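You operate a simulated robot arm through the tools that you are given. There is no shell and no other tool. Be economical: measure what you need, move in short steps, check, and stop when the job is done.

Carry out the task below with a simulated robot arm. There is one attempt and no reset: what you move stays moved.

## Task
Fetch the blue bottle cap and set it on top of the rubber buffer on the top of the pin bench.

Only the result counts: the job must be done as asked and must still hold three seconds after the hand-in. Knocking over, shifting, dropping, spilling or breaking anything else fails it. A push-on lid holds only when it is set on centred and level and pressed home; a screw cap is set on level and turned clockwise until tight.

## Robot
A 7-joint arm with a two-finger parallel gripper, fixed in place. Base frame: the origin is at the foot of the arm, x ahead of it, y to its left, z up; the work surface is at about z = 88. Units: cm, degrees, N and s.
With the tool pointing down near the work surface it reaches from about 30 to 70 cm from the base axis. Its first joint turns from -66.0 to 66.0 degrees. Payload 1.57 kg.
Tool frame: the origin (TCP) lies between the finger pads and is the grasp point; the fingertips stand 3 cm ahead of it; z points along the fingers, y is the line along which they close. Largest opening 11 cm; finger width 2.4, thickness 1.2; the body of the gripper, 4.8 by 11.2 cm, starts 7.8 cm behind the TCP.
Orientation is told as [roll, pitch, yaw] about the base's x, y, z axes, in that order, counted from this pose: with the fingers straight down and closing along the base's y, the tool's x points along the base's -x, its y along +y and its z along -z.

## Interface
- The arm moves only by the tool arm_command. Its argument "increments" is a list of rows, each an object (a shift or turn left out is 0, a gripper value left out holds the last) with "delta_pos": the shift along the tool's x, y, z in units of 150 mm (1.0 is 150 mm), a list of three; "spin": the turn about the tool's z in units of 120 degrees (1.0 is 120 degrees); "jaw": the finger opening in cm, from 0 to 11. In form: [{"delta_pos": [dx, dy, dz], "spin": spin, "jaw": jaw}, ...]. A call has 1 to 10 rows; each row is the pose to reach, as a shift and turn from the pose commanded when the call began, along the tool's axes at that moment. A call with a number of a shift or a turn outside -1 to 1 is refused whole. Rows are played at 5 a second. More than 5 cm and 8.6 degrees between two rows, or a gripper value outside its range, and nothing of the call is played. Where a pose cannot be reached the arm comes as near as it can. A force on the tool above 40 N (or 10 N above the force at the start of the call, whichever is more), or a blocked arm, ends the call early, and 0.2 s more pass. The fingers move at their own pace (about 10.8 cm/s each) and stop on an object; they squeeze with about 26 N. The grip force told is the motor's: it shows also when the fingers shut on nothing. Time passes only in rows, and 0.2 s behind the last, so rows that repeat a pose let the fingers close. The reply holds the time, the measured pose of the TCP, the force on the tool along the base axes, the opening and the grip force, in the units named above and with some noise, and new pictures: "pictures" is both (left out), scene, wrist or none.
- Cameras (640 x 400 px; columns grow to the right, rows downward): "scene" is fixed at [17.01, -39.62, 140.63]; the picture's right is [0.73, -0.68, 0.00], its down [-0.37, -0.40, -0.84] and it looks along [0.57, 0.61, -0.55] (base axes); focal length 319 px, centre (320, 200). "wrist" rides on the gripper at [-3.6, 0, -8] in the tool frame; the picture's right is [0.00, -1.00, 0.00], its down [0.97, 0.00, -0.24] and it looks along [0.24, 0.00, 0.97] (tool axes); focal length 218 px, centre (320, 200). There is no depth. A picture from a camera that has moved, and an enlarged one, comes with that camera's place and axes in the base frame and with its lens.
- zoom(camera, box): a new picture of the part [left, top, right, bottom] of that camera's present view, enlarged. It takes no simulated time.
- close_job(): hands the job in; it is judged then, once.

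Go step by step. Nothing tells you positions but the pictures and the camera data: compare them with the known pose of the tool, close in by small moves and look again before you grip or let go. The budget is 90 turns and 150 pictures, counting those below and the enlarged ones. Unless the task says otherwise, let go and move clear before handing in, and close with one line.

The tools are called after "Emit:" as a command line: name --argument value ..., lists and objects as JSON in quotes. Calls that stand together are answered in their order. arm_command: Moves the arm, as the interface text tells. Its arguments: {"type":"object","properties":{"increments":{"type":"array"},"pictures":{"type":"string","enum":["both","scene","wrist","none"]}},"required":["increments"]} The other tools are called the same way: zoom (camera, box) takes an enlarged picture of a part of a camera's view; close_job () hands the job in.

At the start:

```text
clock: 0.0
position: [45.28, 2.98, 113.32]
ee_rot: [-0.1, -0.1, 0.0]
force: [0.0, -0.4, -0.4]
finger_gap: 11.03
finger_force: 0.0
```

scene: 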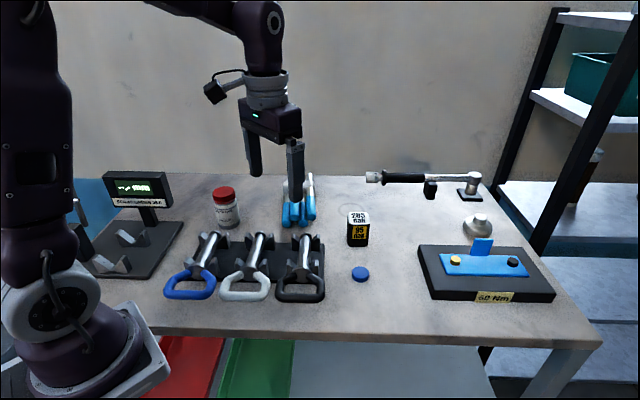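
wrist: 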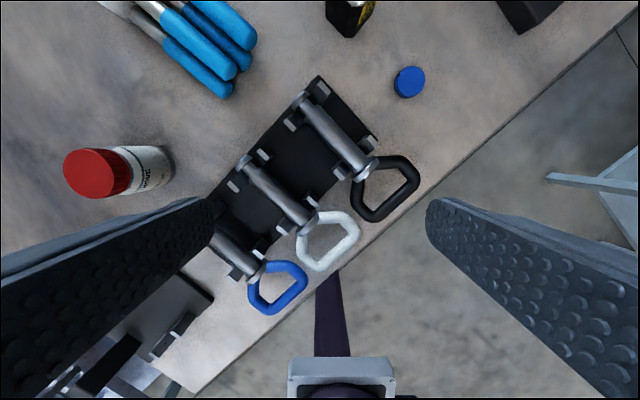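

I see a small blue cap at about scene (360,274) and a black bench with a blue top at the right. I'll zoom in to identify the rubber buffer.

Emit:
zoom --camera "scene" --box '[400, 200, 570, 310]'

Emit:
zoom --camera "scene" --box '[320, 200, 420, 300]'

Emit:
zoom --camera "scene" --box '[160, 160, 340, 310]'

```text
3.64 times, centred on (485, 255) of scene
camera zoom: at [17.01, -39.62, 140.63], right [0.73, -0.68, 0.0], down [-0.37, -0.4, -0.84], along [0.57, 0.61, -0.55], focal length 1161 px, centre (-280, 0)
```

zoom: 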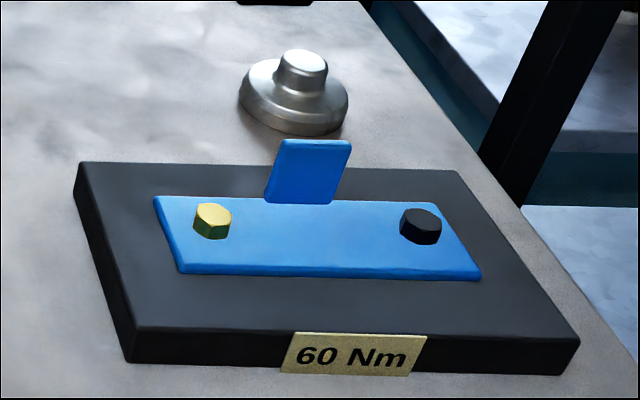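

```text
4.00 times, centred on (370, 250) of scene
camera zoom: at [17.01, -39.62, 140.63], right [0.73, -0.68, 0.0], down [-0.37, -0.4, -0.84], along [0.57, 0.61, -0.55], focal length 1277 px, centre (120, 0)
```

zoom: 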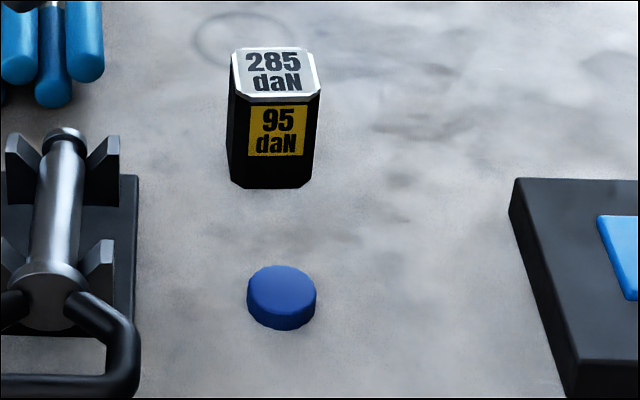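

```text
2.67 times, centred on (250, 235) of scene
camera zoom: at [17.01, -39.62, 140.63], right [0.73, -0.68, 0.0], down [-0.37, -0.4, -0.84], along [0.57, 0.61, -0.55], focal length 852 px, centre (507, 107)
```

zoom: 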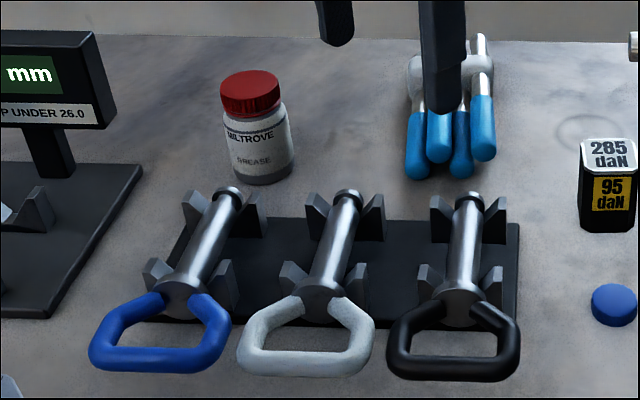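

The pins lie in a rack; the display device on the left looks like a pin gauge bench. I'll look at it closely, and at the bits behind.

Emit:
zoom --camera "scene" --box '[70, 160, 190, 285]'

Emit:
zoom --camera "scene" --box '[350, 150, 510, 250]'

```text
3.20 times, centred on (130, 222) of scene
camera zoom: at [17.01, -39.62, 140.63], right [0.73, -0.68, 0.0], down [-0.37, -0.4, -0.84], along [0.57, 0.61, -0.55], focal length 1022 px, centre (928, 128)
```

zoom: 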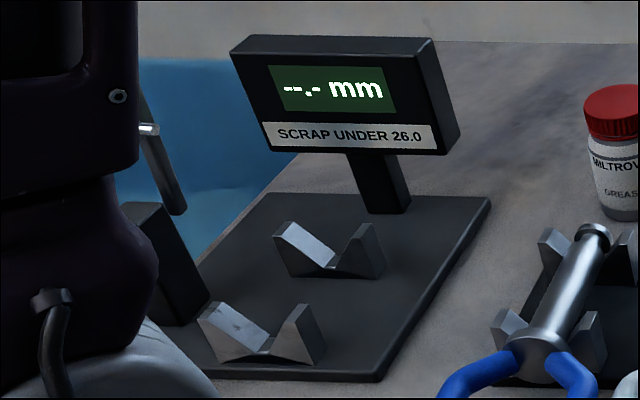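

```text
4.00 times, centred on (430, 200) of scene
camera zoom: at [17.01, -39.62, 140.63], right [0.73, -0.68, 0.0], down [-0.37, -0.4, -0.84], along [0.57, 0.61, -0.55], focal length 1277 px, centre (-120, 200)
```

zoom: 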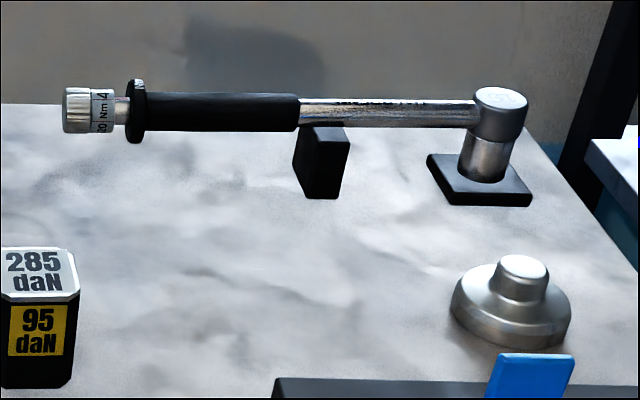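

The gauge with the V-blocks is presumably the pin bench; a black post stands at its near-left end, hidden by the arm. I'll move the wrist camera over there to look.

Emit:
arm_command --increments '[{"delta_pos": [0.13, 0.2, -0.05]}, {"delta_pos": [0.26, 0.4, -0.1]}, {"delta_pos": [0.4, 0.6, -0.15]}, {"delta_pos": [0.53, 0.8, -0.2]}, {"delta_pos": [0.66, 1.0, -0.25]}]' --pictures "both"

```text
clock: 1.2
position: [35.33, 17.81, 116.98]
ee_rot: [0.0, 0.0, -0.2]
force: [-0.1, -0.4, -0.1]
finger_gap: 10.99
finger_force: 0.0
camera wrist: at [38.94, 17.87, 125.04], right [0.0, -1.0, 0.0], down [-0.97, 0.0, 0.24], along [-0.24, 0.0, -0.97], focal length 218 px, centre (320, 200)
```

scene: 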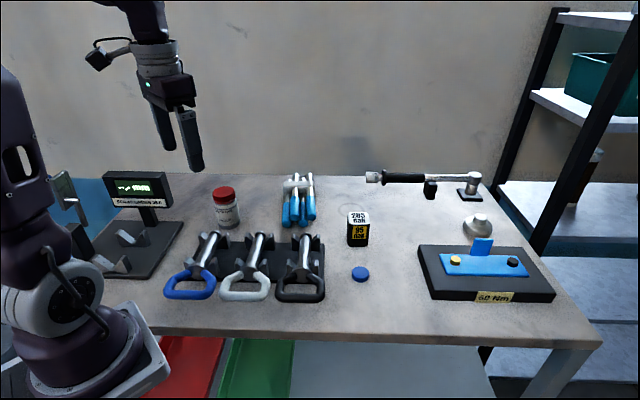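
wrist: 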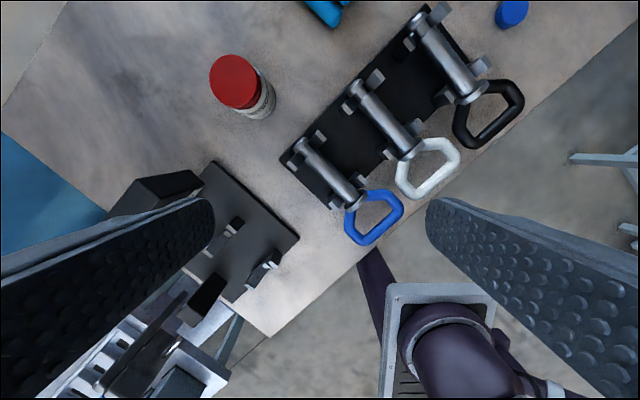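

The gauge stands at the left and something else is beside it. I'll go further over it.

Emit:
arm_command --increments '[{"delta_pos": [0.05, 0.25, 0]}, {"delta_pos": [0.1, 0.5, 0]}, {"delta_pos": [0.15, 0.75, 0]}, {"delta_pos": [0.2, 1.0, 0]}]' --pictures "both"

```text
clock: 2.2
position: [32.56, 33.19, 117.16]
ee_rot: [-0.1, -0.1, -0.1]
force: [0.0, 0.1, -0.6]
finger_gap: 11.01
finger_force: 0.0
camera wrist: at [36.13, 33.01, 125.15], right [0.0, -1.0, 0.0], down [-0.97, 0.0, 0.24], along [-0.24, 0.0, -0.97], focal length 218 px, centre (320, 200)
```

scene: 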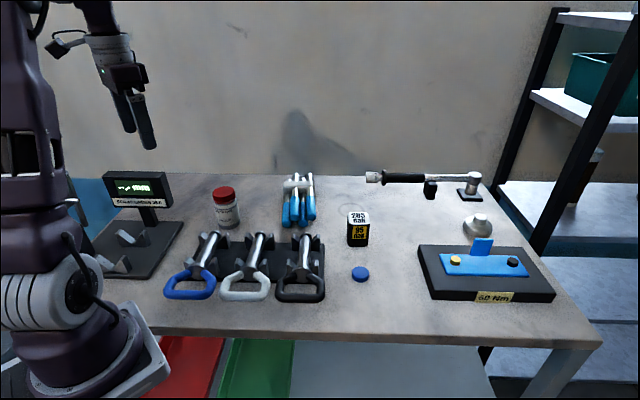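
wrist: 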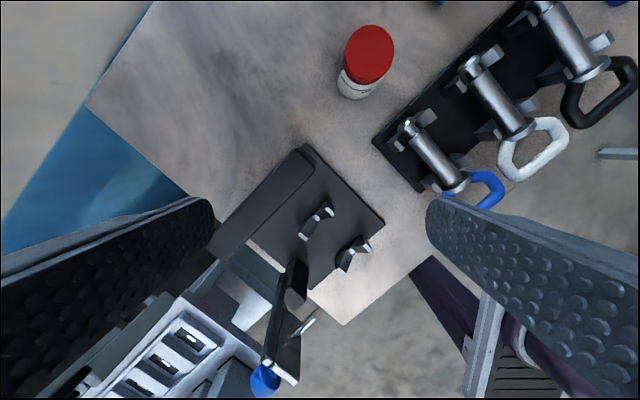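

Several parts are visible at the lower left. I'll zoom there.

Emit:
zoom --camera "wrist" --box '[180, 220, 400, 400]'

Emit:
zoom --camera "scene" --box '[60, 160, 180, 285]'

```text
2.22 times, centred on (290, 310) of wrist
camera zoom: at [36.13, 33.01, 125.15], right [0.0, -1.0, 0.0], down [-0.97, 0.0, 0.24], along [-0.24, 0.0, -0.97], focal length 485 px, centre (387, -44)
```

zoom: 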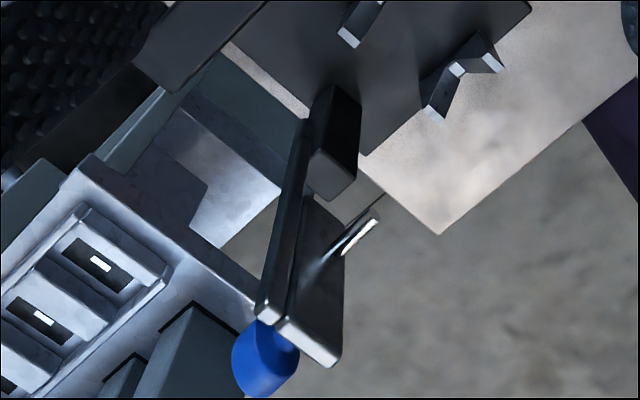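

```text
3.20 times, centred on (120, 222) of scene
camera zoom: at [17.01, -39.62, 140.63], right [0.73, -0.68, 0.0], down [-0.37, -0.4, -0.84], along [0.57, 0.61, -0.55], focal length 1022 px, centre (960, 128)
```

zoom: 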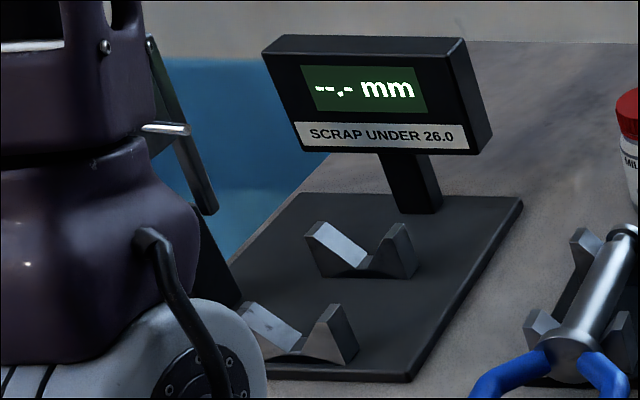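

Something tall with a lever stands left of the gauge, roughly at (22,35) and up to z≈112. I'll rise first, to see it from above without touching it.

Emit:
arm_command --increments '[{"delta_pos": [0, 0, -0.3]}, {"delta_pos": [0, 0, -0.6]}, {"delta_pos": [0, 0, -0.9]}]' --pictures "both"

```text
clock: 3.0
position: [32.44, 32.87, 129.45]
ee_rot: [-0.1, -0.1, 0.0]
force: [-0.4, -0.3, 0.6]
finger_gap: 11.0
finger_force: 0.0
out of reach, approached as far as the arm can: row 3
camera wrist: at [36.07, 32.9, 137.44], right [0.0, -1.0, 0.0], down [-0.97, 0.0, 0.24], along [-0.24, 0.0, -0.97], focal length 218 px, centre (320, 200)
```

scene: 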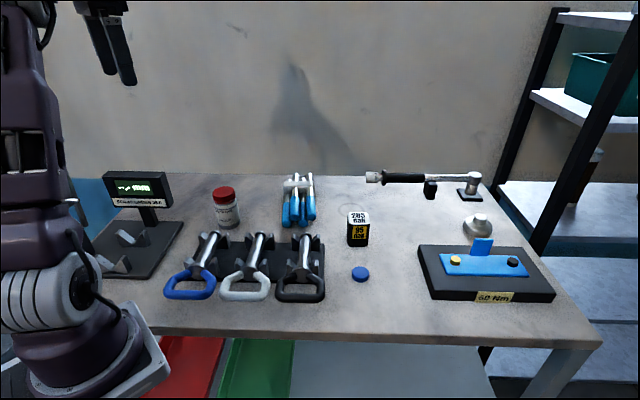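
wrist: 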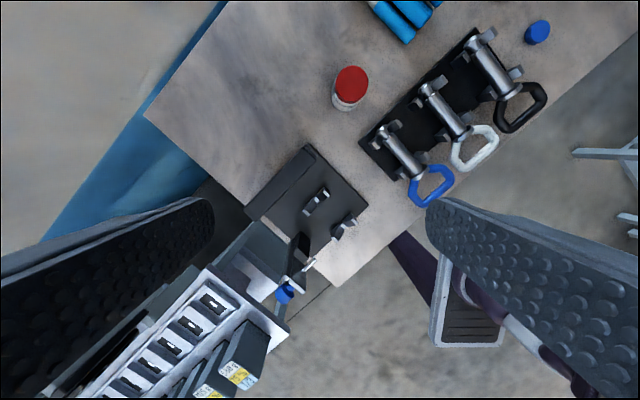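

Emit:
zoom --camera "wrist" --box '[220, 140, 380, 310]'

Emit:
zoom --camera "wrist" --box '[90, 200, 330, 400]'

```text
2.35 times, centred on (300, 225) of wrist
camera zoom: at [36.07, 32.9, 137.44], right [0.0, -1.0, 0.0], down [-0.97, 0.0, 0.24], along [-0.24, 0.0, -0.97], focal length 514 px, centre (367, 141)
```

zoom: 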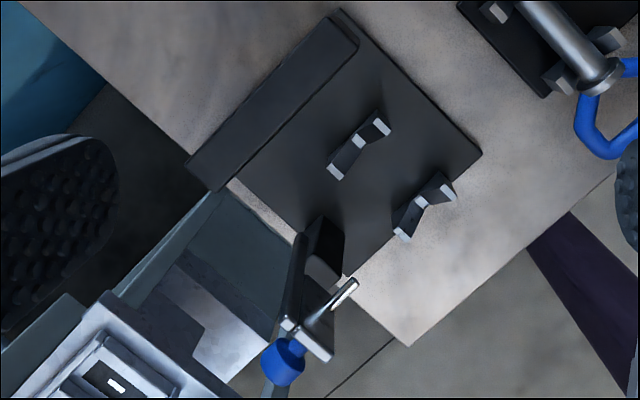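

```text
2.00 times, centred on (210, 300) of wrist
camera zoom: at [36.07, 32.9, 137.44], right [0.0, -1.0, 0.0], down [-0.97, 0.0, 0.24], along [-0.24, 0.0, -0.97], focal length 436 px, centre (540, 0)
```

zoom: 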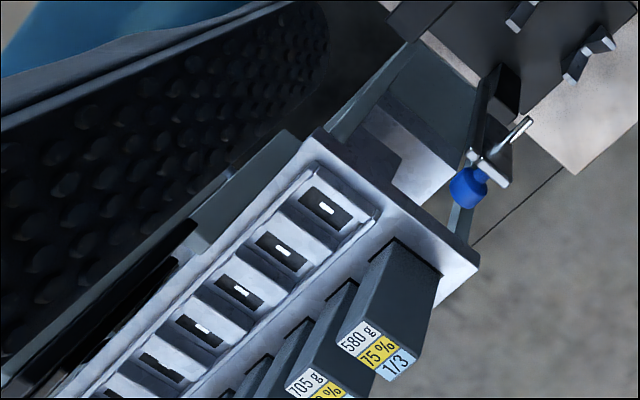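

The left thing is a battery charger rack; the gauge has a lever/post with a blue knob. I'll look from closer and above at the post between them.

Emit:
arm_command --increments '[{"delta_pos": [0.25, 0.05, 0.02]}, {"delta_pos": [0.5, 0.1, 0.05]}, {"delta_pos": [0.65, 0.15, 0.1]}]' --pictures "wrist"

```text
clock: 3.8
position: [22.77, 35.3, 128.11]
ee_rot: [0.0, 0.0, 0.0]
force: [-0.2, -0.1, 0.0]
finger_gap: 11.02
finger_force: 0.0
camera wrist: at [26.33, 35.28, 136.01], right [0.0, -1.0, 0.0], down [-0.97, 0.0, 0.24], along [-0.24, 0.0, -0.97], focal length 218 px, centre (320, 200)
```

wrist: 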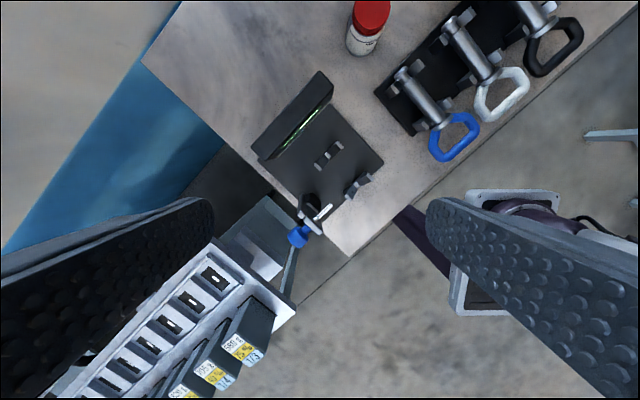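

Emit:
zoom --camera "wrist" --box '[250, 130, 400, 260]'

Emit:
zoom --camera "wrist" --box '[275, 175, 355, 255]'

```text
3.08 times, centred on (325, 195) of wrist
camera zoom: at [26.33, 35.28, 136.01], right [0.0, -1.0, 0.0], down [-0.97, 0.0, 0.24], along [-0.24, 0.0, -0.97], focal length 672 px, centre (305, 215)
```

zoom: 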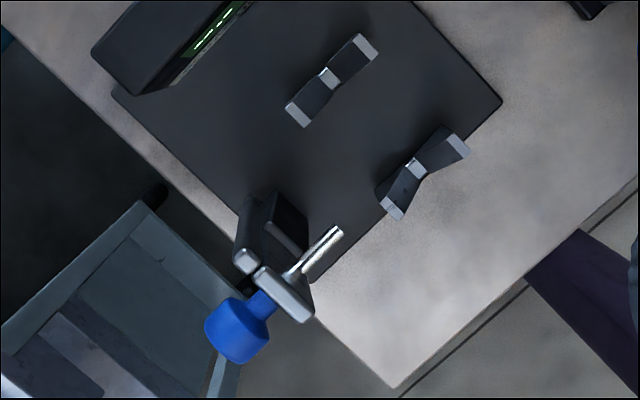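

```text
5.00 times, centred on (315, 215) of wrist
camera zoom: at [26.33, 35.28, 136.01], right [0.0, -1.0, 0.0], down [-0.97, 0.0, 0.24], along [-0.24, 0.0, -0.97], focal length 1091 px, centre (345, 125)
```

zoom: 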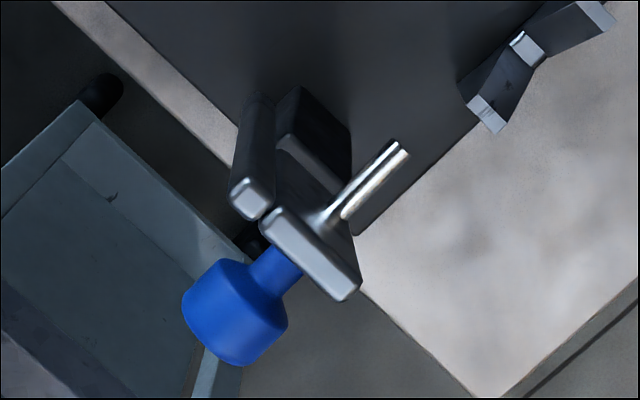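

No clear rubber buffer yet. The arm has moved, so I'll look again from the scene camera at the gauge, and at the pin rack and the right side of the room.

Emit:
zoom --camera "scene" --box '[50, 150, 130, 290]'

Emit:
zoom --camera "scene" --box '[480, 0, 640, 200]'

Emit:
zoom --camera "wrist" --box '[330, 0, 600, 170]'

```text
2.86 times, centred on (90, 220) of scene
camera zoom: at [17.01, -39.62, 140.63], right [0.73, -0.68, 0.0], down [-0.37, -0.4, -0.84], along [0.57, 0.61, -0.55], focal length 912 px, centre (977, 143)
```

zoom: 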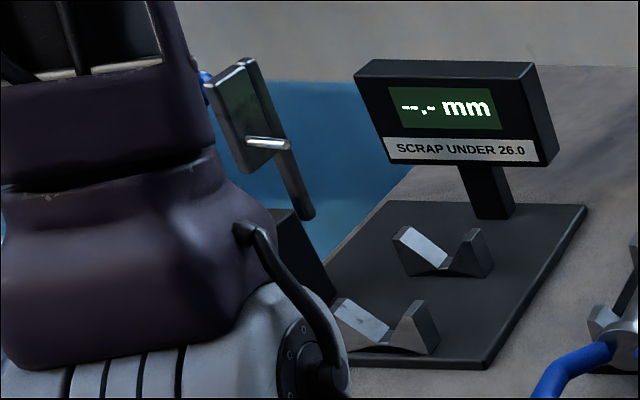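

```text
2.00 times, centred on (560, 100) of scene
camera zoom: at [17.01, -39.62, 140.63], right [0.73, -0.68, 0.0], down [-0.37, -0.4, -0.84], along [0.57, 0.61, -0.55], focal length 639 px, centre (-160, 400)
```

zoom: 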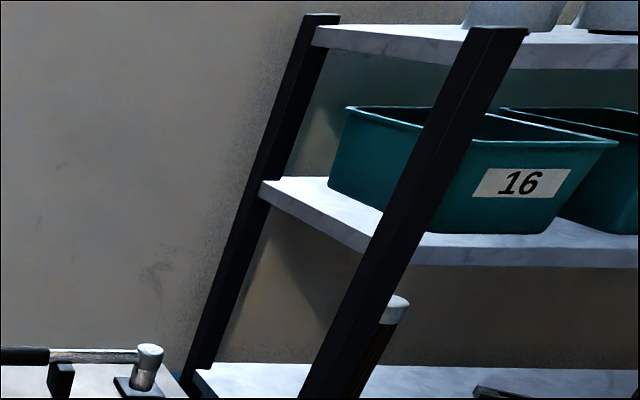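

```text
2.35 times, centred on (465, 85) of wrist
camera zoom: at [26.33, 35.28, 136.01], right [0.0, -1.0, 0.0], down [-0.97, 0.0, 0.24], along [-0.24, 0.0, -0.97], focal length 514 px, centre (-21, 471)
```

zoom: 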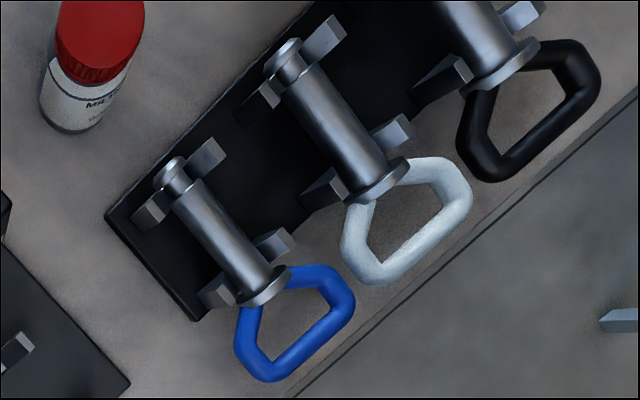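

The gauge area is within reach while the 60 Nm fixture is largely not. There is a black block with a lever near (17,36,97) on the gauge; I'll look at it obliquely, turning the wrist camera toward it.

Emit:
arm_command --increments '[{"delta_pos": [-0.11, -0.15, 0], "spin": 0.0625}, {"delta_pos": [-0.22, -0.3, 0], "spin": 0.125}, {"delta_pos": [-0.34, -0.45, 0.1], "spin": 0.1875}, {"delta_pos": [-0.45, -0.6, 0.3], "spin": 0.25}, {"delta_pos": [-0.57, -0.75, 0.5], "spin": 0.3125}, {"delta_pos": [-0.68, -0.89, 0.7], "spin": 0.375}, {"delta_pos": [-0.68, -0.89, 1.0], "spin": 0.375}]' --pictures "both"

```text
clock: 5.4
position: [32.75, 21.9, 112.8]
ee_rot: [0.0, -0.1, -45.1]
force: [0.8, 0.9, -0.4]
finger_gap: 10.97
finger_force: 0.0
camera wrist: at [35.35, 19.26, 120.8], right [-0.71, -0.71, 0.0], down [-0.69, 0.69, 0.24], along [-0.17, 0.17, -0.97], focal length 218 px, centre (320, 200)
```

scene: 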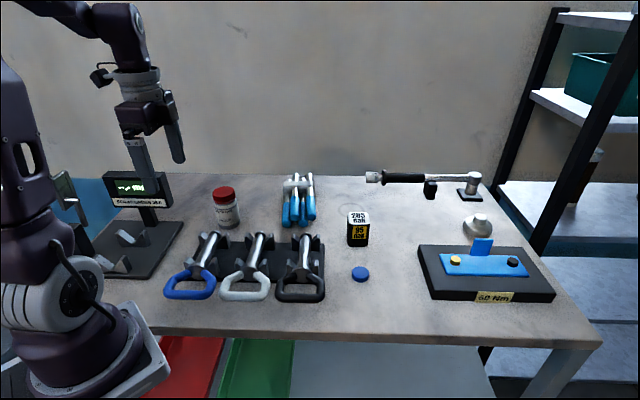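
wrist: 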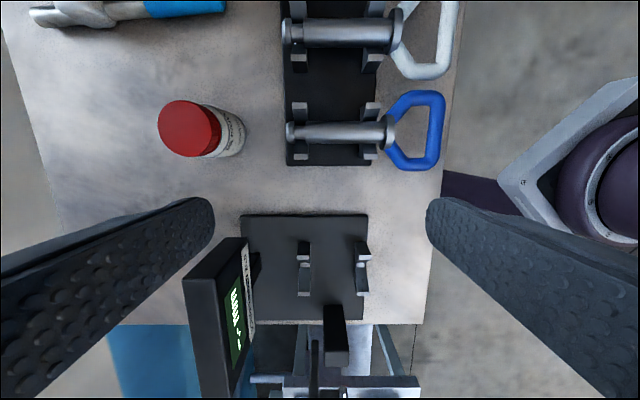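

Emit:
zoom --camera "wrist" --box '[180, 200, 430, 400]'

Emit:
arm_command --increments '[{"delta_pos": [-0.15, 0, 0.15]}, {"delta_pos": [-0.3, 0, 0.3]}]' --pictures "wrist"

```text
2.00 times, centred on (305, 300) of wrist
camera zoom: at [35.35, 19.26, 120.8], right [-0.71, -0.71, 0.0], down [-0.69, 0.69, 0.24], along [-0.17, 0.17, -0.97], focal length 436 px, centre (350, 0)
```

zoom: 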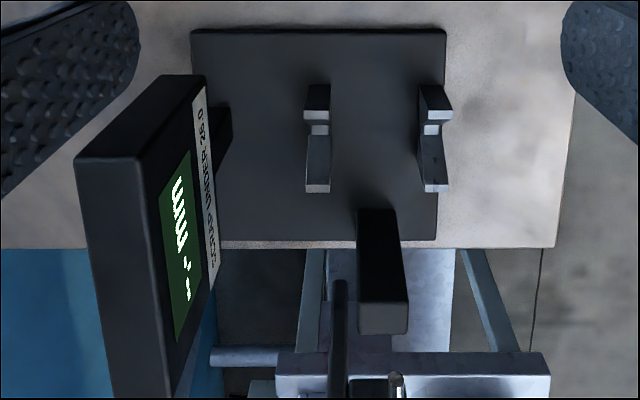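

```text
clock: 6.0
position: [36.18, 18.63, 108.2]
ee_rot: [0.1, 0.0, -45.0]
force: [-0.2, -0.4, 0.0]
finger_gap: 11.01
finger_force: 0.1
camera wrist: at [38.69, 16.07, 116.36], right [-0.71, -0.71, 0.0], down [-0.69, 0.69, 0.24], along [-0.17, 0.17, -0.97], focal length 218 px, centre (320, 200)
```

wrist: 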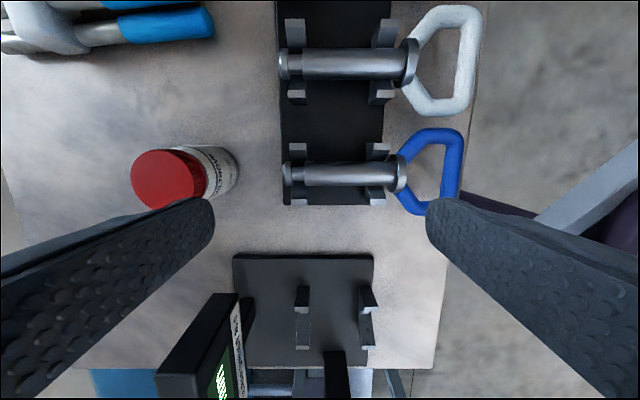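

The display gauge carries a black post with a lever. Before deciding, I'll view the right side of the table and the pin rack from above.

Emit:
arm_command --increments '[{"delta_pos": [-0.25, -0.1, -0.15]}, {"delta_pos": [-0.5, -0.2, -0.3]}, {"delta_pos": [-0.75, -0.3, -0.45]}, {"delta_pos": [-1.0, -0.4, -0.5]}]' --pictures "wrist"

Emit:
arm_command --increments '[{"delta_pos": [-0.25, -0.1, 0]}, {"delta_pos": [-0.5, -0.2, 0]}, {"delta_pos": [-0.75, -0.3, 0]}, {"delta_pos": [-1.0, -0.4, 0]}]' --pictures "wrist"

```text
clock: 7.0
position: [42.67, 3.98, 115.97]
ee_rot: [0.0, 0.0, -44.9]
force: [0.1, 0.1, -0.3]
finger_gap: 11.01
finger_force: 0.0
camera wrist: at [45.26, 1.49, 124.06], right [-0.71, -0.71, 0.0], down [-0.69, 0.69, 0.24], along [-0.17, 0.17, -0.97], focal length 218 px, centre (320, 200)
```

wrist: 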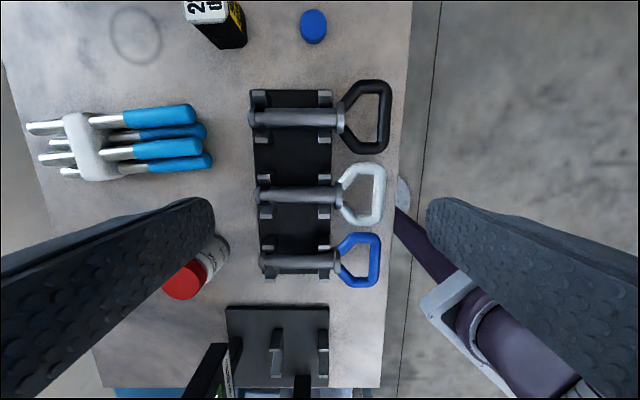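

```text
clock: 8.0
position: [48.97, -11.18, 116.04]
ee_rot: [-0.1, 0.1, -45.0]
force: [-0.6, -0.9, -0.5]
finger_gap: 10.99
finger_force: 0.0
camera wrist: at [51.6, -13.68, 124.12], right [-0.71, -0.71, 0.0], down [-0.69, 0.69, 0.24], along [-0.17, 0.17, -0.97], focal length 218 px, centre (320, 200)
```

wrist: 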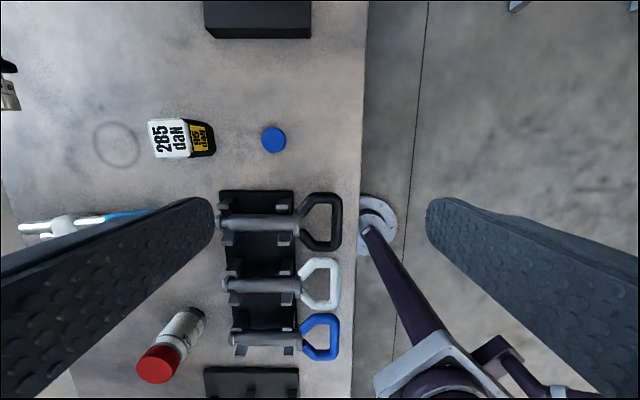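

Nothing new yet; the only remaining candidates are on the right fixture, so I'll go look there from above.

Emit:
arm_command --increments '[{"delta_pos": [-0.25, -0.0, 0]}, {"delta_pos": [-0.5, -0.05, 0]}, {"delta_pos": [-0.75, -0.1, 0]}, {"delta_pos": [-1.0, -0.15, 0]}]' --pictures "wrist"

Emit:
zoom --camera "wrist" --box '[100, 0, 400, 190]'

Emit:
zoom --camera "scene" --box '[50, 150, 140, 290]'

```text
clock: 9.0
position: [57.24, -22.17, 115.5]
ee_rot: [-1.0, 0.9, -43.8]
force: [1.3, 0.2, 0.2]
finger_gap: 11.02
finger_force: 0.1
out of reach, approached as far as the arm can: row 4
camera wrist: at [60.0, -24.54, 123.51], right [-0.69, -0.72, 0.02], down [-0.69, 0.67, 0.26], along [-0.2, 0.16, -0.97], focal length 218 px, centre (320, 200)
```

wrist: 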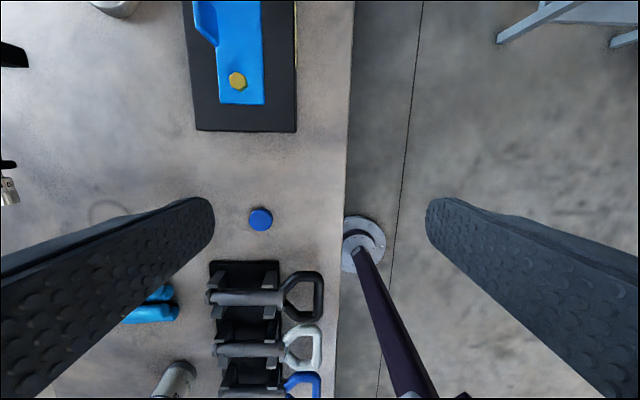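

```text
2.11 times, centred on (250, 95) of wrist
camera zoom: at [60.0, -24.54, 123.51], right [-0.69, -0.72, 0.02], down [-0.69, 0.67, 0.26], along [-0.2, 0.16, -0.97], focal length 460 px, centre (467, 421)
```

zoom: 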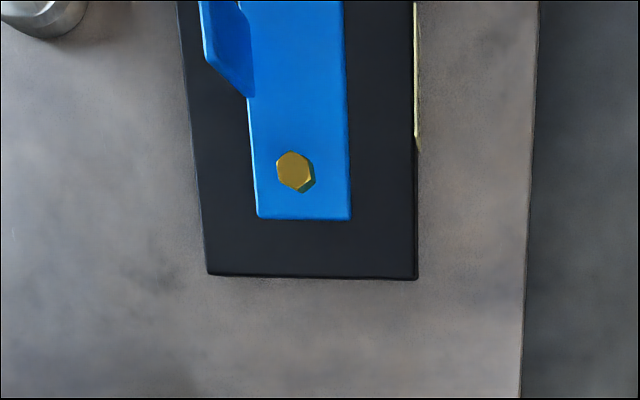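

```text
2.86 times, centred on (95, 220) of scene
camera zoom: at [17.01, -39.62, 140.63], right [0.73, -0.68, 0.0], down [-0.37, -0.4, -0.84], along [0.57, 0.61, -0.55], focal length 912 px, centre (963, 143)
```

zoom: 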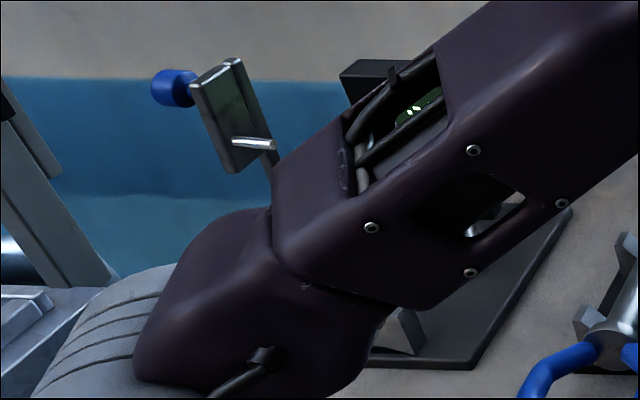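

The fixture has only bolts, so it is not that. I'll return to the gauge and examine the post and display tops at high zoom.

Emit:
arm_command --increments '[{"delta_pos": [0.25, 0.1, 0]}, {"delta_pos": [0.5, 0.2, 0]}, {"delta_pos": [0.75, 0.3, 0]}, {"delta_pos": [1.0, 0.4, 0]}]' --pictures "none"

Emit:
arm_command --increments '[{"delta_pos": [0.25, 0.05, 0]}, {"delta_pos": [0.5, 0.1, 0]}, {"delta_pos": [0.75, 0.15, 0]}, {"delta_pos": [1.0, 0.2, 0]}]' --pictures "none"

Emit:
arm_command --increments '[{"delta_pos": [0.25, 0.0, 0]}, {"delta_pos": [0.5, 0.0, 0]}, {"delta_pos": [0.75, 0.0, 0]}, {"delta_pos": [1.0, 0.0, 0]}]' --pictures "both"

```text
clock: 10.0
position: [51.49, -8.43, 115.9]
ee_rot: [-0.1, -0.1, -45.1]
force: [0.4, 0.1, -0.4]
finger_gap: 10.98
finger_force: 0.0
```

```text
clock: 11.0
position: [42.94, 4.45, 116.12]
ee_rot: [0.0, 0.0, -45.1]
force: [0.4, -0.7, -0.2]
finger_gap: 10.99
finger_force: 0.2
```

```text
clock: 12.0
position: [32.56, 15.01, 115.85]
ee_rot: [0.1, 0.0, -45.0]
force: [0.0, 1.0, -0.1]
finger_gap: 11.02
finger_force: 0.0
camera wrist: at [35.02, 12.43, 123.92], right [-0.71, -0.71, 0.0], down [-0.69, 0.69, 0.24], along [-0.17, 0.17, -0.97], focal length 218 px, centre (320, 200)
```

scene: 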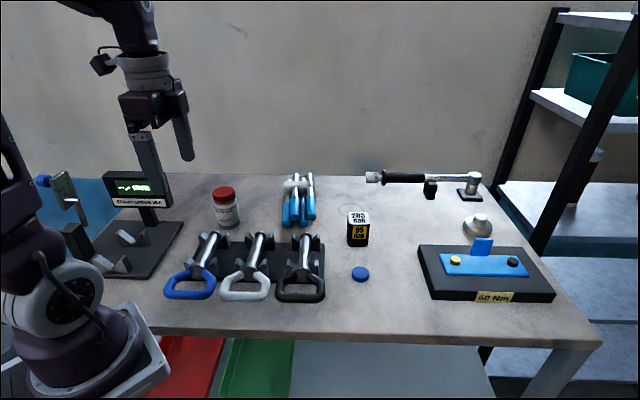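
wrist: 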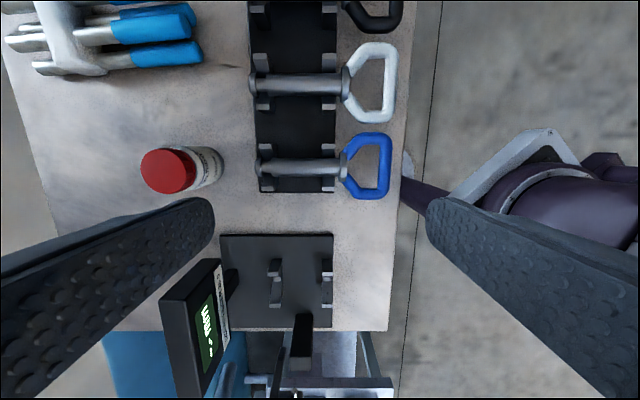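

The scene camera now sees the post unoccluded, so I'll zoom in with both cameras.

Emit:
zoom --camera "scene" --box '[30, 165, 110, 265]'

Emit:
zoom --camera "wrist" --box '[230, 290, 350, 400]'

```text
4.00 times, centred on (70, 215) of scene
camera zoom: at [17.0, -39.62, 140.63], right [0.73, -0.68, 0.0], down [-0.37, -0.4, -0.84], along [0.57, 0.61, -0.55], focal length 1277 px, centre (1320, 140)
```

zoom: 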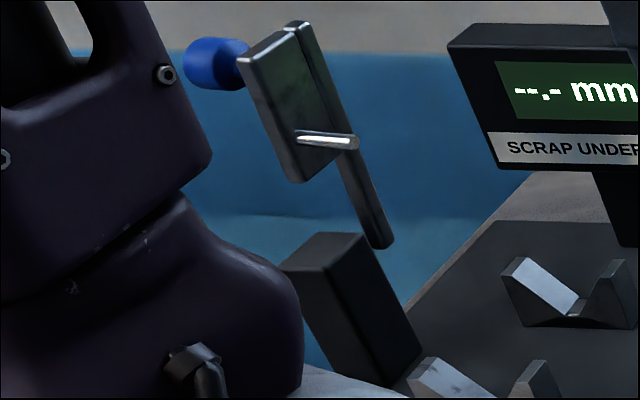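

```text
3.64 times, centred on (290, 345) of wrist
camera zoom: at [35.02, 12.43, 123.92], right [-0.71, -0.71, 0.0], down [-0.69, 0.69, 0.24], along [-0.17, 0.17, -0.97], focal length 794 px, centre (429, -327)
```

zoom: 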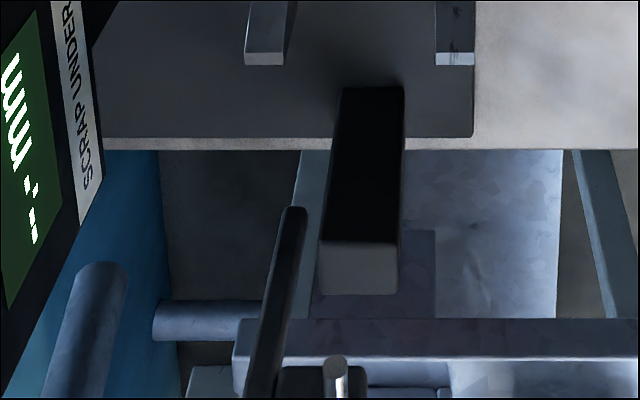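

The post sits right under the lever, so it's not usable as a support. Let me inspect the display's top and the rest of the gauge.

Emit:
zoom --camera "wrist" --box '[140, 225, 340, 400]'

Emit:
zoom --camera "wrist" --box '[230, 0, 420, 210]'

Emit:
zoom --camera "scene" --box '[150, 220, 340, 310]'

```text
2.29 times, centred on (240, 312) of wrist
camera zoom: at [35.02, 12.43, 123.92], right [-0.71, -0.71, 0.0], down [-0.69, 0.69, 0.24], along [-0.17, 0.17, -0.97], focal length 499 px, centre (503, -57)
```

zoom: 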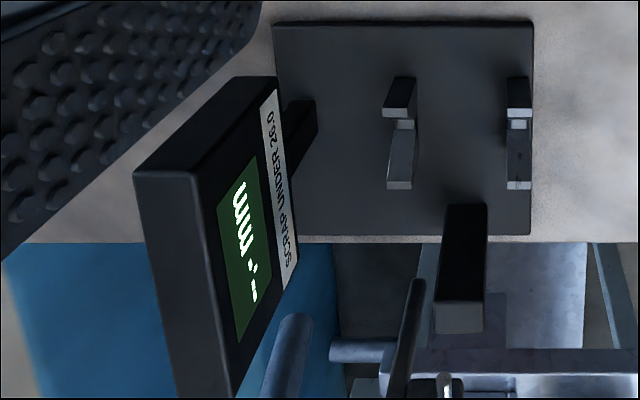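

```text
1.90 times, centred on (325, 105) of wrist
camera zoom: at [35.02, 12.43, 123.92], right [-0.71, -0.71, 0.0], down [-0.69, 0.69, 0.24], along [-0.17, 0.17, -0.97], focal length 416 px, centre (310, 381)
```

zoom: 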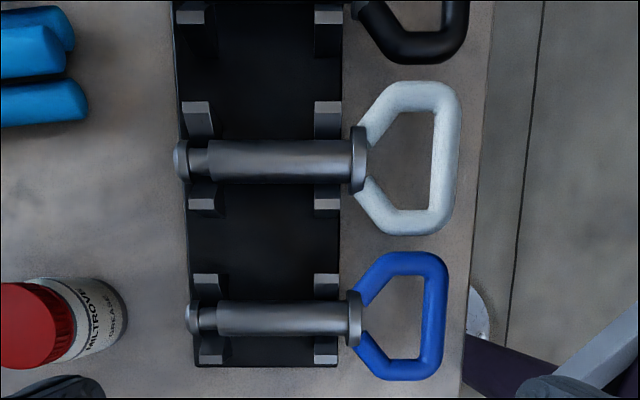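

```text
3.37 times, centred on (245, 265) of scene
camera zoom: at [17.0, -39.62, 140.63], right [0.73, -0.68, 0.0], down [-0.37, -0.4, -0.84], along [0.57, 0.61, -0.55], focal length 1076 px, centre (573, -19)
```

zoom: 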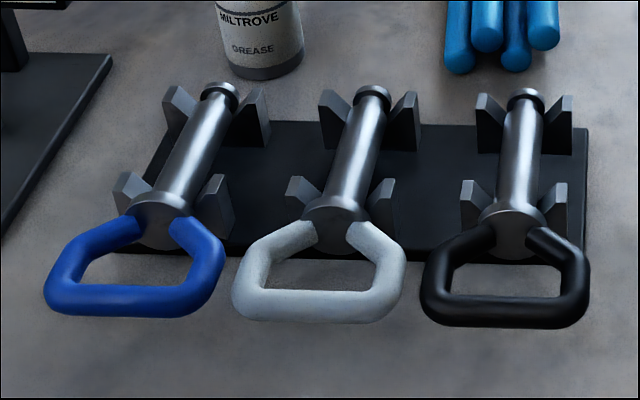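

The display housing's top is at about z=106 around (30,36). I'll take a closer look straight down onto it.

Emit:
arm_command --increments '[{"delta_pos": [0.18, 0.23, -0.15]}, {"delta_pos": [0.36, 0.46, -0.2]}, {"delta_pos": [0.55, 0.68, -0.2]}]' --pictures "wrist"

Emit:
zoom --camera "wrist" --box '[210, 140, 430, 340]'

```text
clock: 12.8
position: [33.96, 28.15, 118.75]
ee_rot: [0.0, 0.1, -45.0]
force: [-0.6, -0.7, 0.1]
finger_gap: 10.99
finger_force: 0.0
camera wrist: at [36.46, 25.56, 126.87], right [-0.71, -0.71, 0.0], down [-0.69, 0.69, 0.24], along [-0.17, 0.17, -0.97], focal length 218 px, centre (320, 200)
```

wrist: 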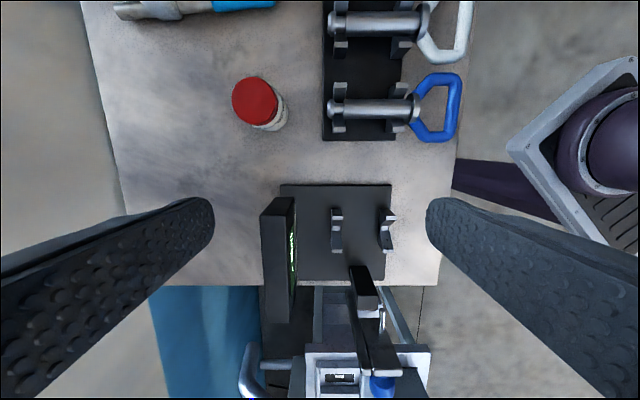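

```text
2.00 times, centred on (320, 240) of wrist
camera zoom: at [36.46, 25.56, 126.87], right [-0.71, -0.71, 0.0], down [-0.69, 0.69, 0.24], along [-0.17, 0.17, -0.97], focal length 436 px, centre (320, 120)
```

zoom: 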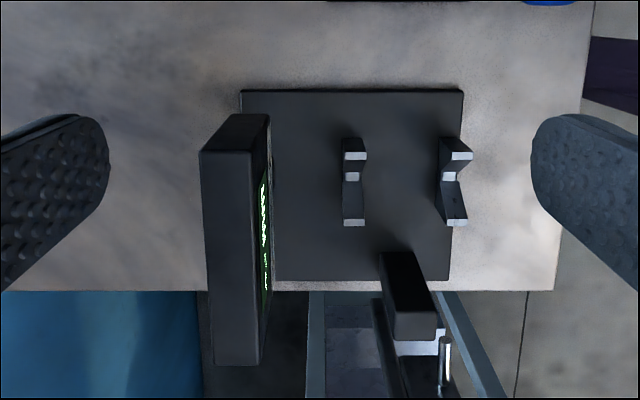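

Nothing on the gauge is a buffer. Perhaps "pin bench" is the whole worktable, and the buffer is the black block marked in daN (a load rating) standing on the benchtop. I'll look at it closely.

Emit:
zoom --camera "scene" --box '[335, 195, 385, 255]'

Emit:
zoom --camera "scene" --box '[570, 130, 640, 200]'

Emit:
zoom --camera "scene" --box '[265, 160, 335, 235]'

```text
6.67 times, centred on (360, 225) of scene
camera zoom: at [17.01, -39.62, 140.63], right [0.73, -0.68, 0.0], down [-0.37, -0.4, -0.84], along [0.57, 0.61, -0.55], focal length 2129 px, centre (53, 33)
```

zoom: 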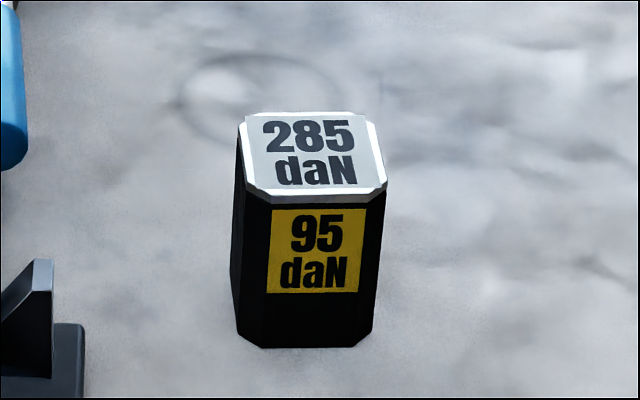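

```text
5.71 times, centred on (605, 165) of scene
camera zoom: at [17.01, -39.62, 140.63], right [0.73, -0.68, 0.0], down [-0.37, -0.4, -0.84], along [0.57, 0.61, -0.55], focal length 1825 px, centre (-1309, 400)
```

zoom: 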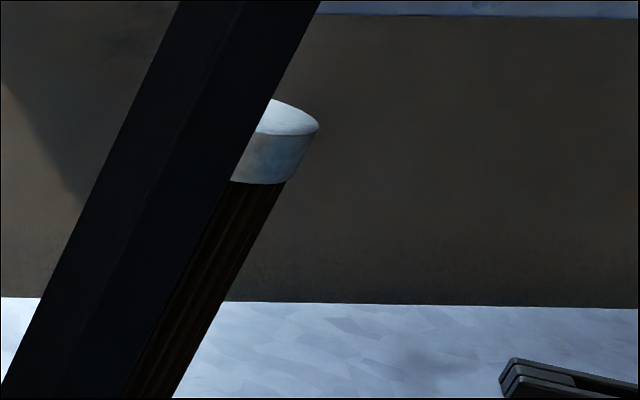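

```text
5.33 times, centred on (300, 198) of scene
camera zoom: at [17.01, -39.62, 140.63], right [0.73, -0.68, 0.0], down [-0.37, -0.4, -0.84], along [0.57, 0.61, -0.55], focal length 1703 px, centre (427, 213)
```

zoom: 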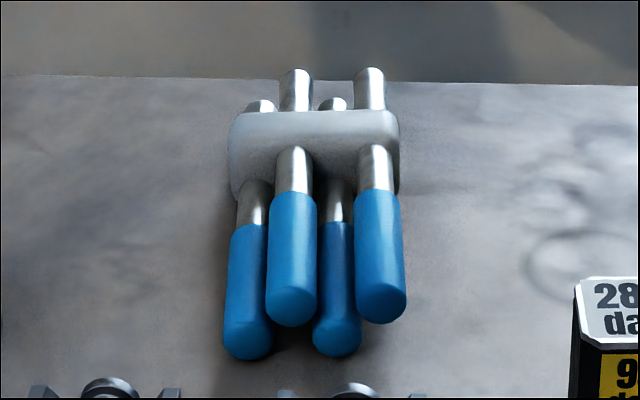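

The block is a rubber mount with two load ratings (compression and shear), so it is the rubber buffer on the benchtop. The cap is at about (57.4,-9.3); I'm going over it.

Emit:
arm_command --increments '[{"delta_pos": [-0.25, -0.05, 0], "jaw": 6.5}, {"delta_pos": [-0.5, -0.1, 0]}, {"delta_pos": [-0.75, -0.16, 0]}, {"delta_pos": [-0.955, -0.22, 0]}]' --pictures "none"

Emit:
arm_command --increments '[{"delta_pos": [-0.25, -0.05, 0]}, {"delta_pos": [-0.5, -0.1, 0]}, {"delta_pos": [-0.75, -0.16, 0.1]}, {"delta_pos": [-0.955, -0.22, 0.2]}]' --pictures "none"

Emit:
arm_command --increments '[{"delta_pos": [-0.25, -0.05, 0.1]}, {"delta_pos": [-0.5, -0.1, 0.3]}, {"delta_pos": [-0.75, -0.16, 0.5]}, {"delta_pos": [-0.955, -0.22, 0.7]}]' --pictures "both"

```text
clock: 13.8
position: [41.52, 15.41, 118.9]
ee_rot: [0.1, 0.0, -45.0]
force: [-0.1, -0.1, -0.7]
finger_gap: 6.51
finger_force: 0.2
```

```text
clock: 14.8
position: [49.5, 2.9, 116.05]
ee_rot: [-0.1, -0.1, -45.0]
force: [0.0, 0.7, -0.1]
finger_gap: 6.5
finger_force: 0.1
```

```text
clock: 15.8
position: [57.46, -9.41, 105.45]
ee_rot: [0.0, -0.1, -45.0]
force: [-0.1, 0.1, -0.5]
finger_gap: 6.5
finger_force: 0.0
camera wrist: at [59.98, -11.9, 113.53], right [-0.71, -0.71, 0.0], down [-0.69, 0.69, 0.24], along [-0.17, 0.17, -0.97], focal length 218 px, centre (320, 200)
```

scene: 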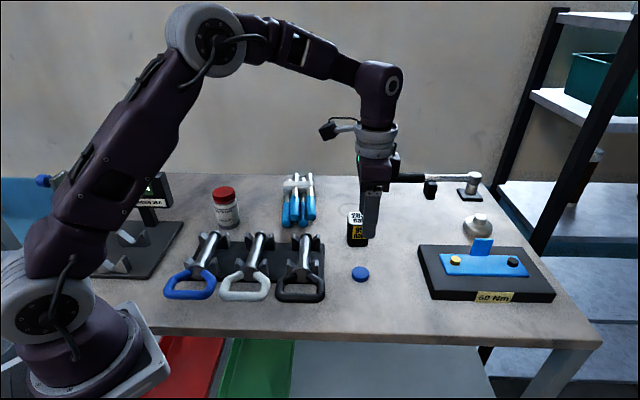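
wrist: 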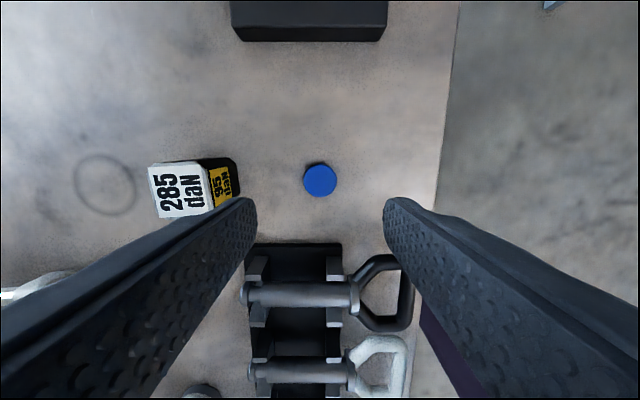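

The cap is centred between the fingers, and the buffer top is at about (65.6,-1.2,95.3). I'll descend and check before closing.

Emit:
arm_command --increments '[{"delta_pos": [0, 0, 0.25]}, {"delta_pos": [0, 0, 0.5]}, {"delta_pos": [0, 0, 0.7]}, {"delta_pos": [0, 0, 0.85]}, {"delta_pos": [0, 0, 0.92]}]'

```text
clock: 17.0
position: [57.19, -9.33, 91.68]
ee_rot: [-0.1, 0.1, -45.0]
force: [0.4, 1.0, 0.5]
finger_gap: 6.51
finger_force: 0.1
camera wrist: at [59.84, -11.91, 99.75], right [-0.71, -0.71, 0.0], down [-0.69, 0.69, 0.24], along [-0.17, 0.17, -0.97], focal length 218 px, centre (320, 200)
```

scene: 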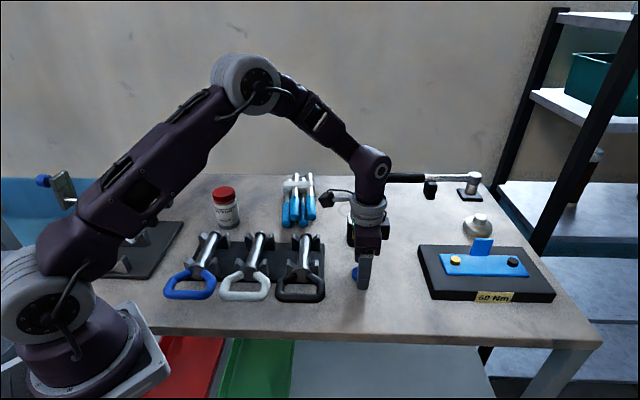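
wrist: 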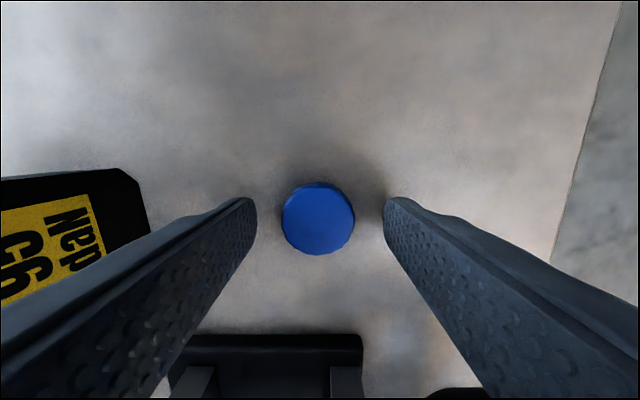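

Well centred; closing.

Emit:
arm_command --increments '[{"jaw": 3.0}, {"jaw": 3.0}, {"jaw": 3.0}, {"jaw": 3.0}]' --pictures "wrist"

Emit:
arm_command --increments '[{"delta_pos": [0, 0, -0.25]}, {"delta_pos": [0, 0, -0.5]}, {"delta_pos": [0, 0, -0.75]}, {"delta_pos": [0, 0, -0.9]}]' --pictures "both"

```text
clock: 18.0
position: [57.19, -9.33, 91.7]
ee_rot: [0.0, 0.0, -45.1]
force: [0.7, 0.3, -0.5]
finger_gap: 3.24
finger_force: 1.9
camera wrist: at [59.85, -11.9, 99.79], right [-0.71, -0.71, 0.0], down [-0.69, 0.69, 0.24], along [-0.17, 0.17, -0.97], focal length 218 px, centre (320, 200)
```

wrist: 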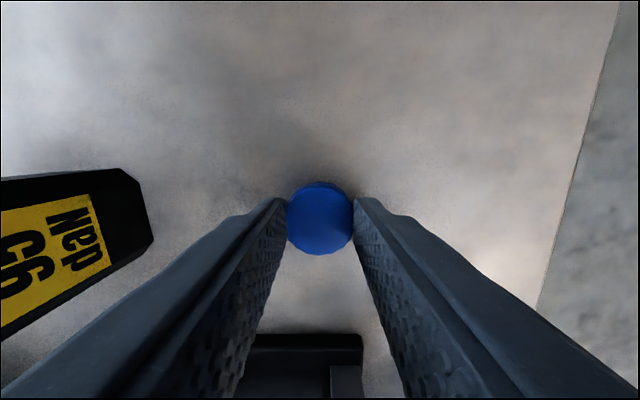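

```text
clock: 19.0
position: [57.21, -9.47, 104.98]
ee_rot: [0.0, 0.1, -44.9]
force: [-0.6, -0.8, 0.1]
finger_gap: 3.28
finger_force: 23.9
camera wrist: at [59.74, -11.99, 113.2], right [-0.71, -0.71, 0.0], down [-0.69, 0.69, 0.24], along [-0.17, 0.17, -0.97], focal length 218 px, centre (320, 200)
```

scene: 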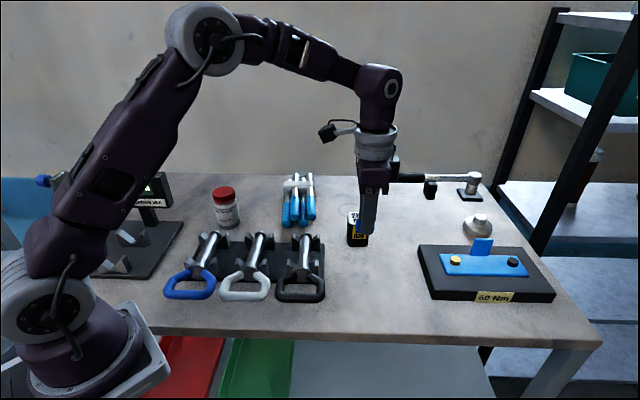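
wrist: 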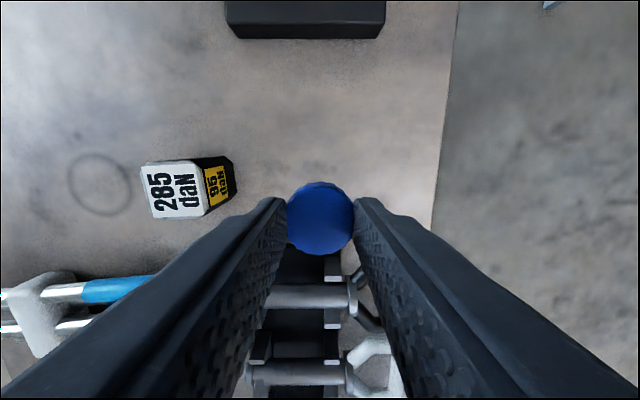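

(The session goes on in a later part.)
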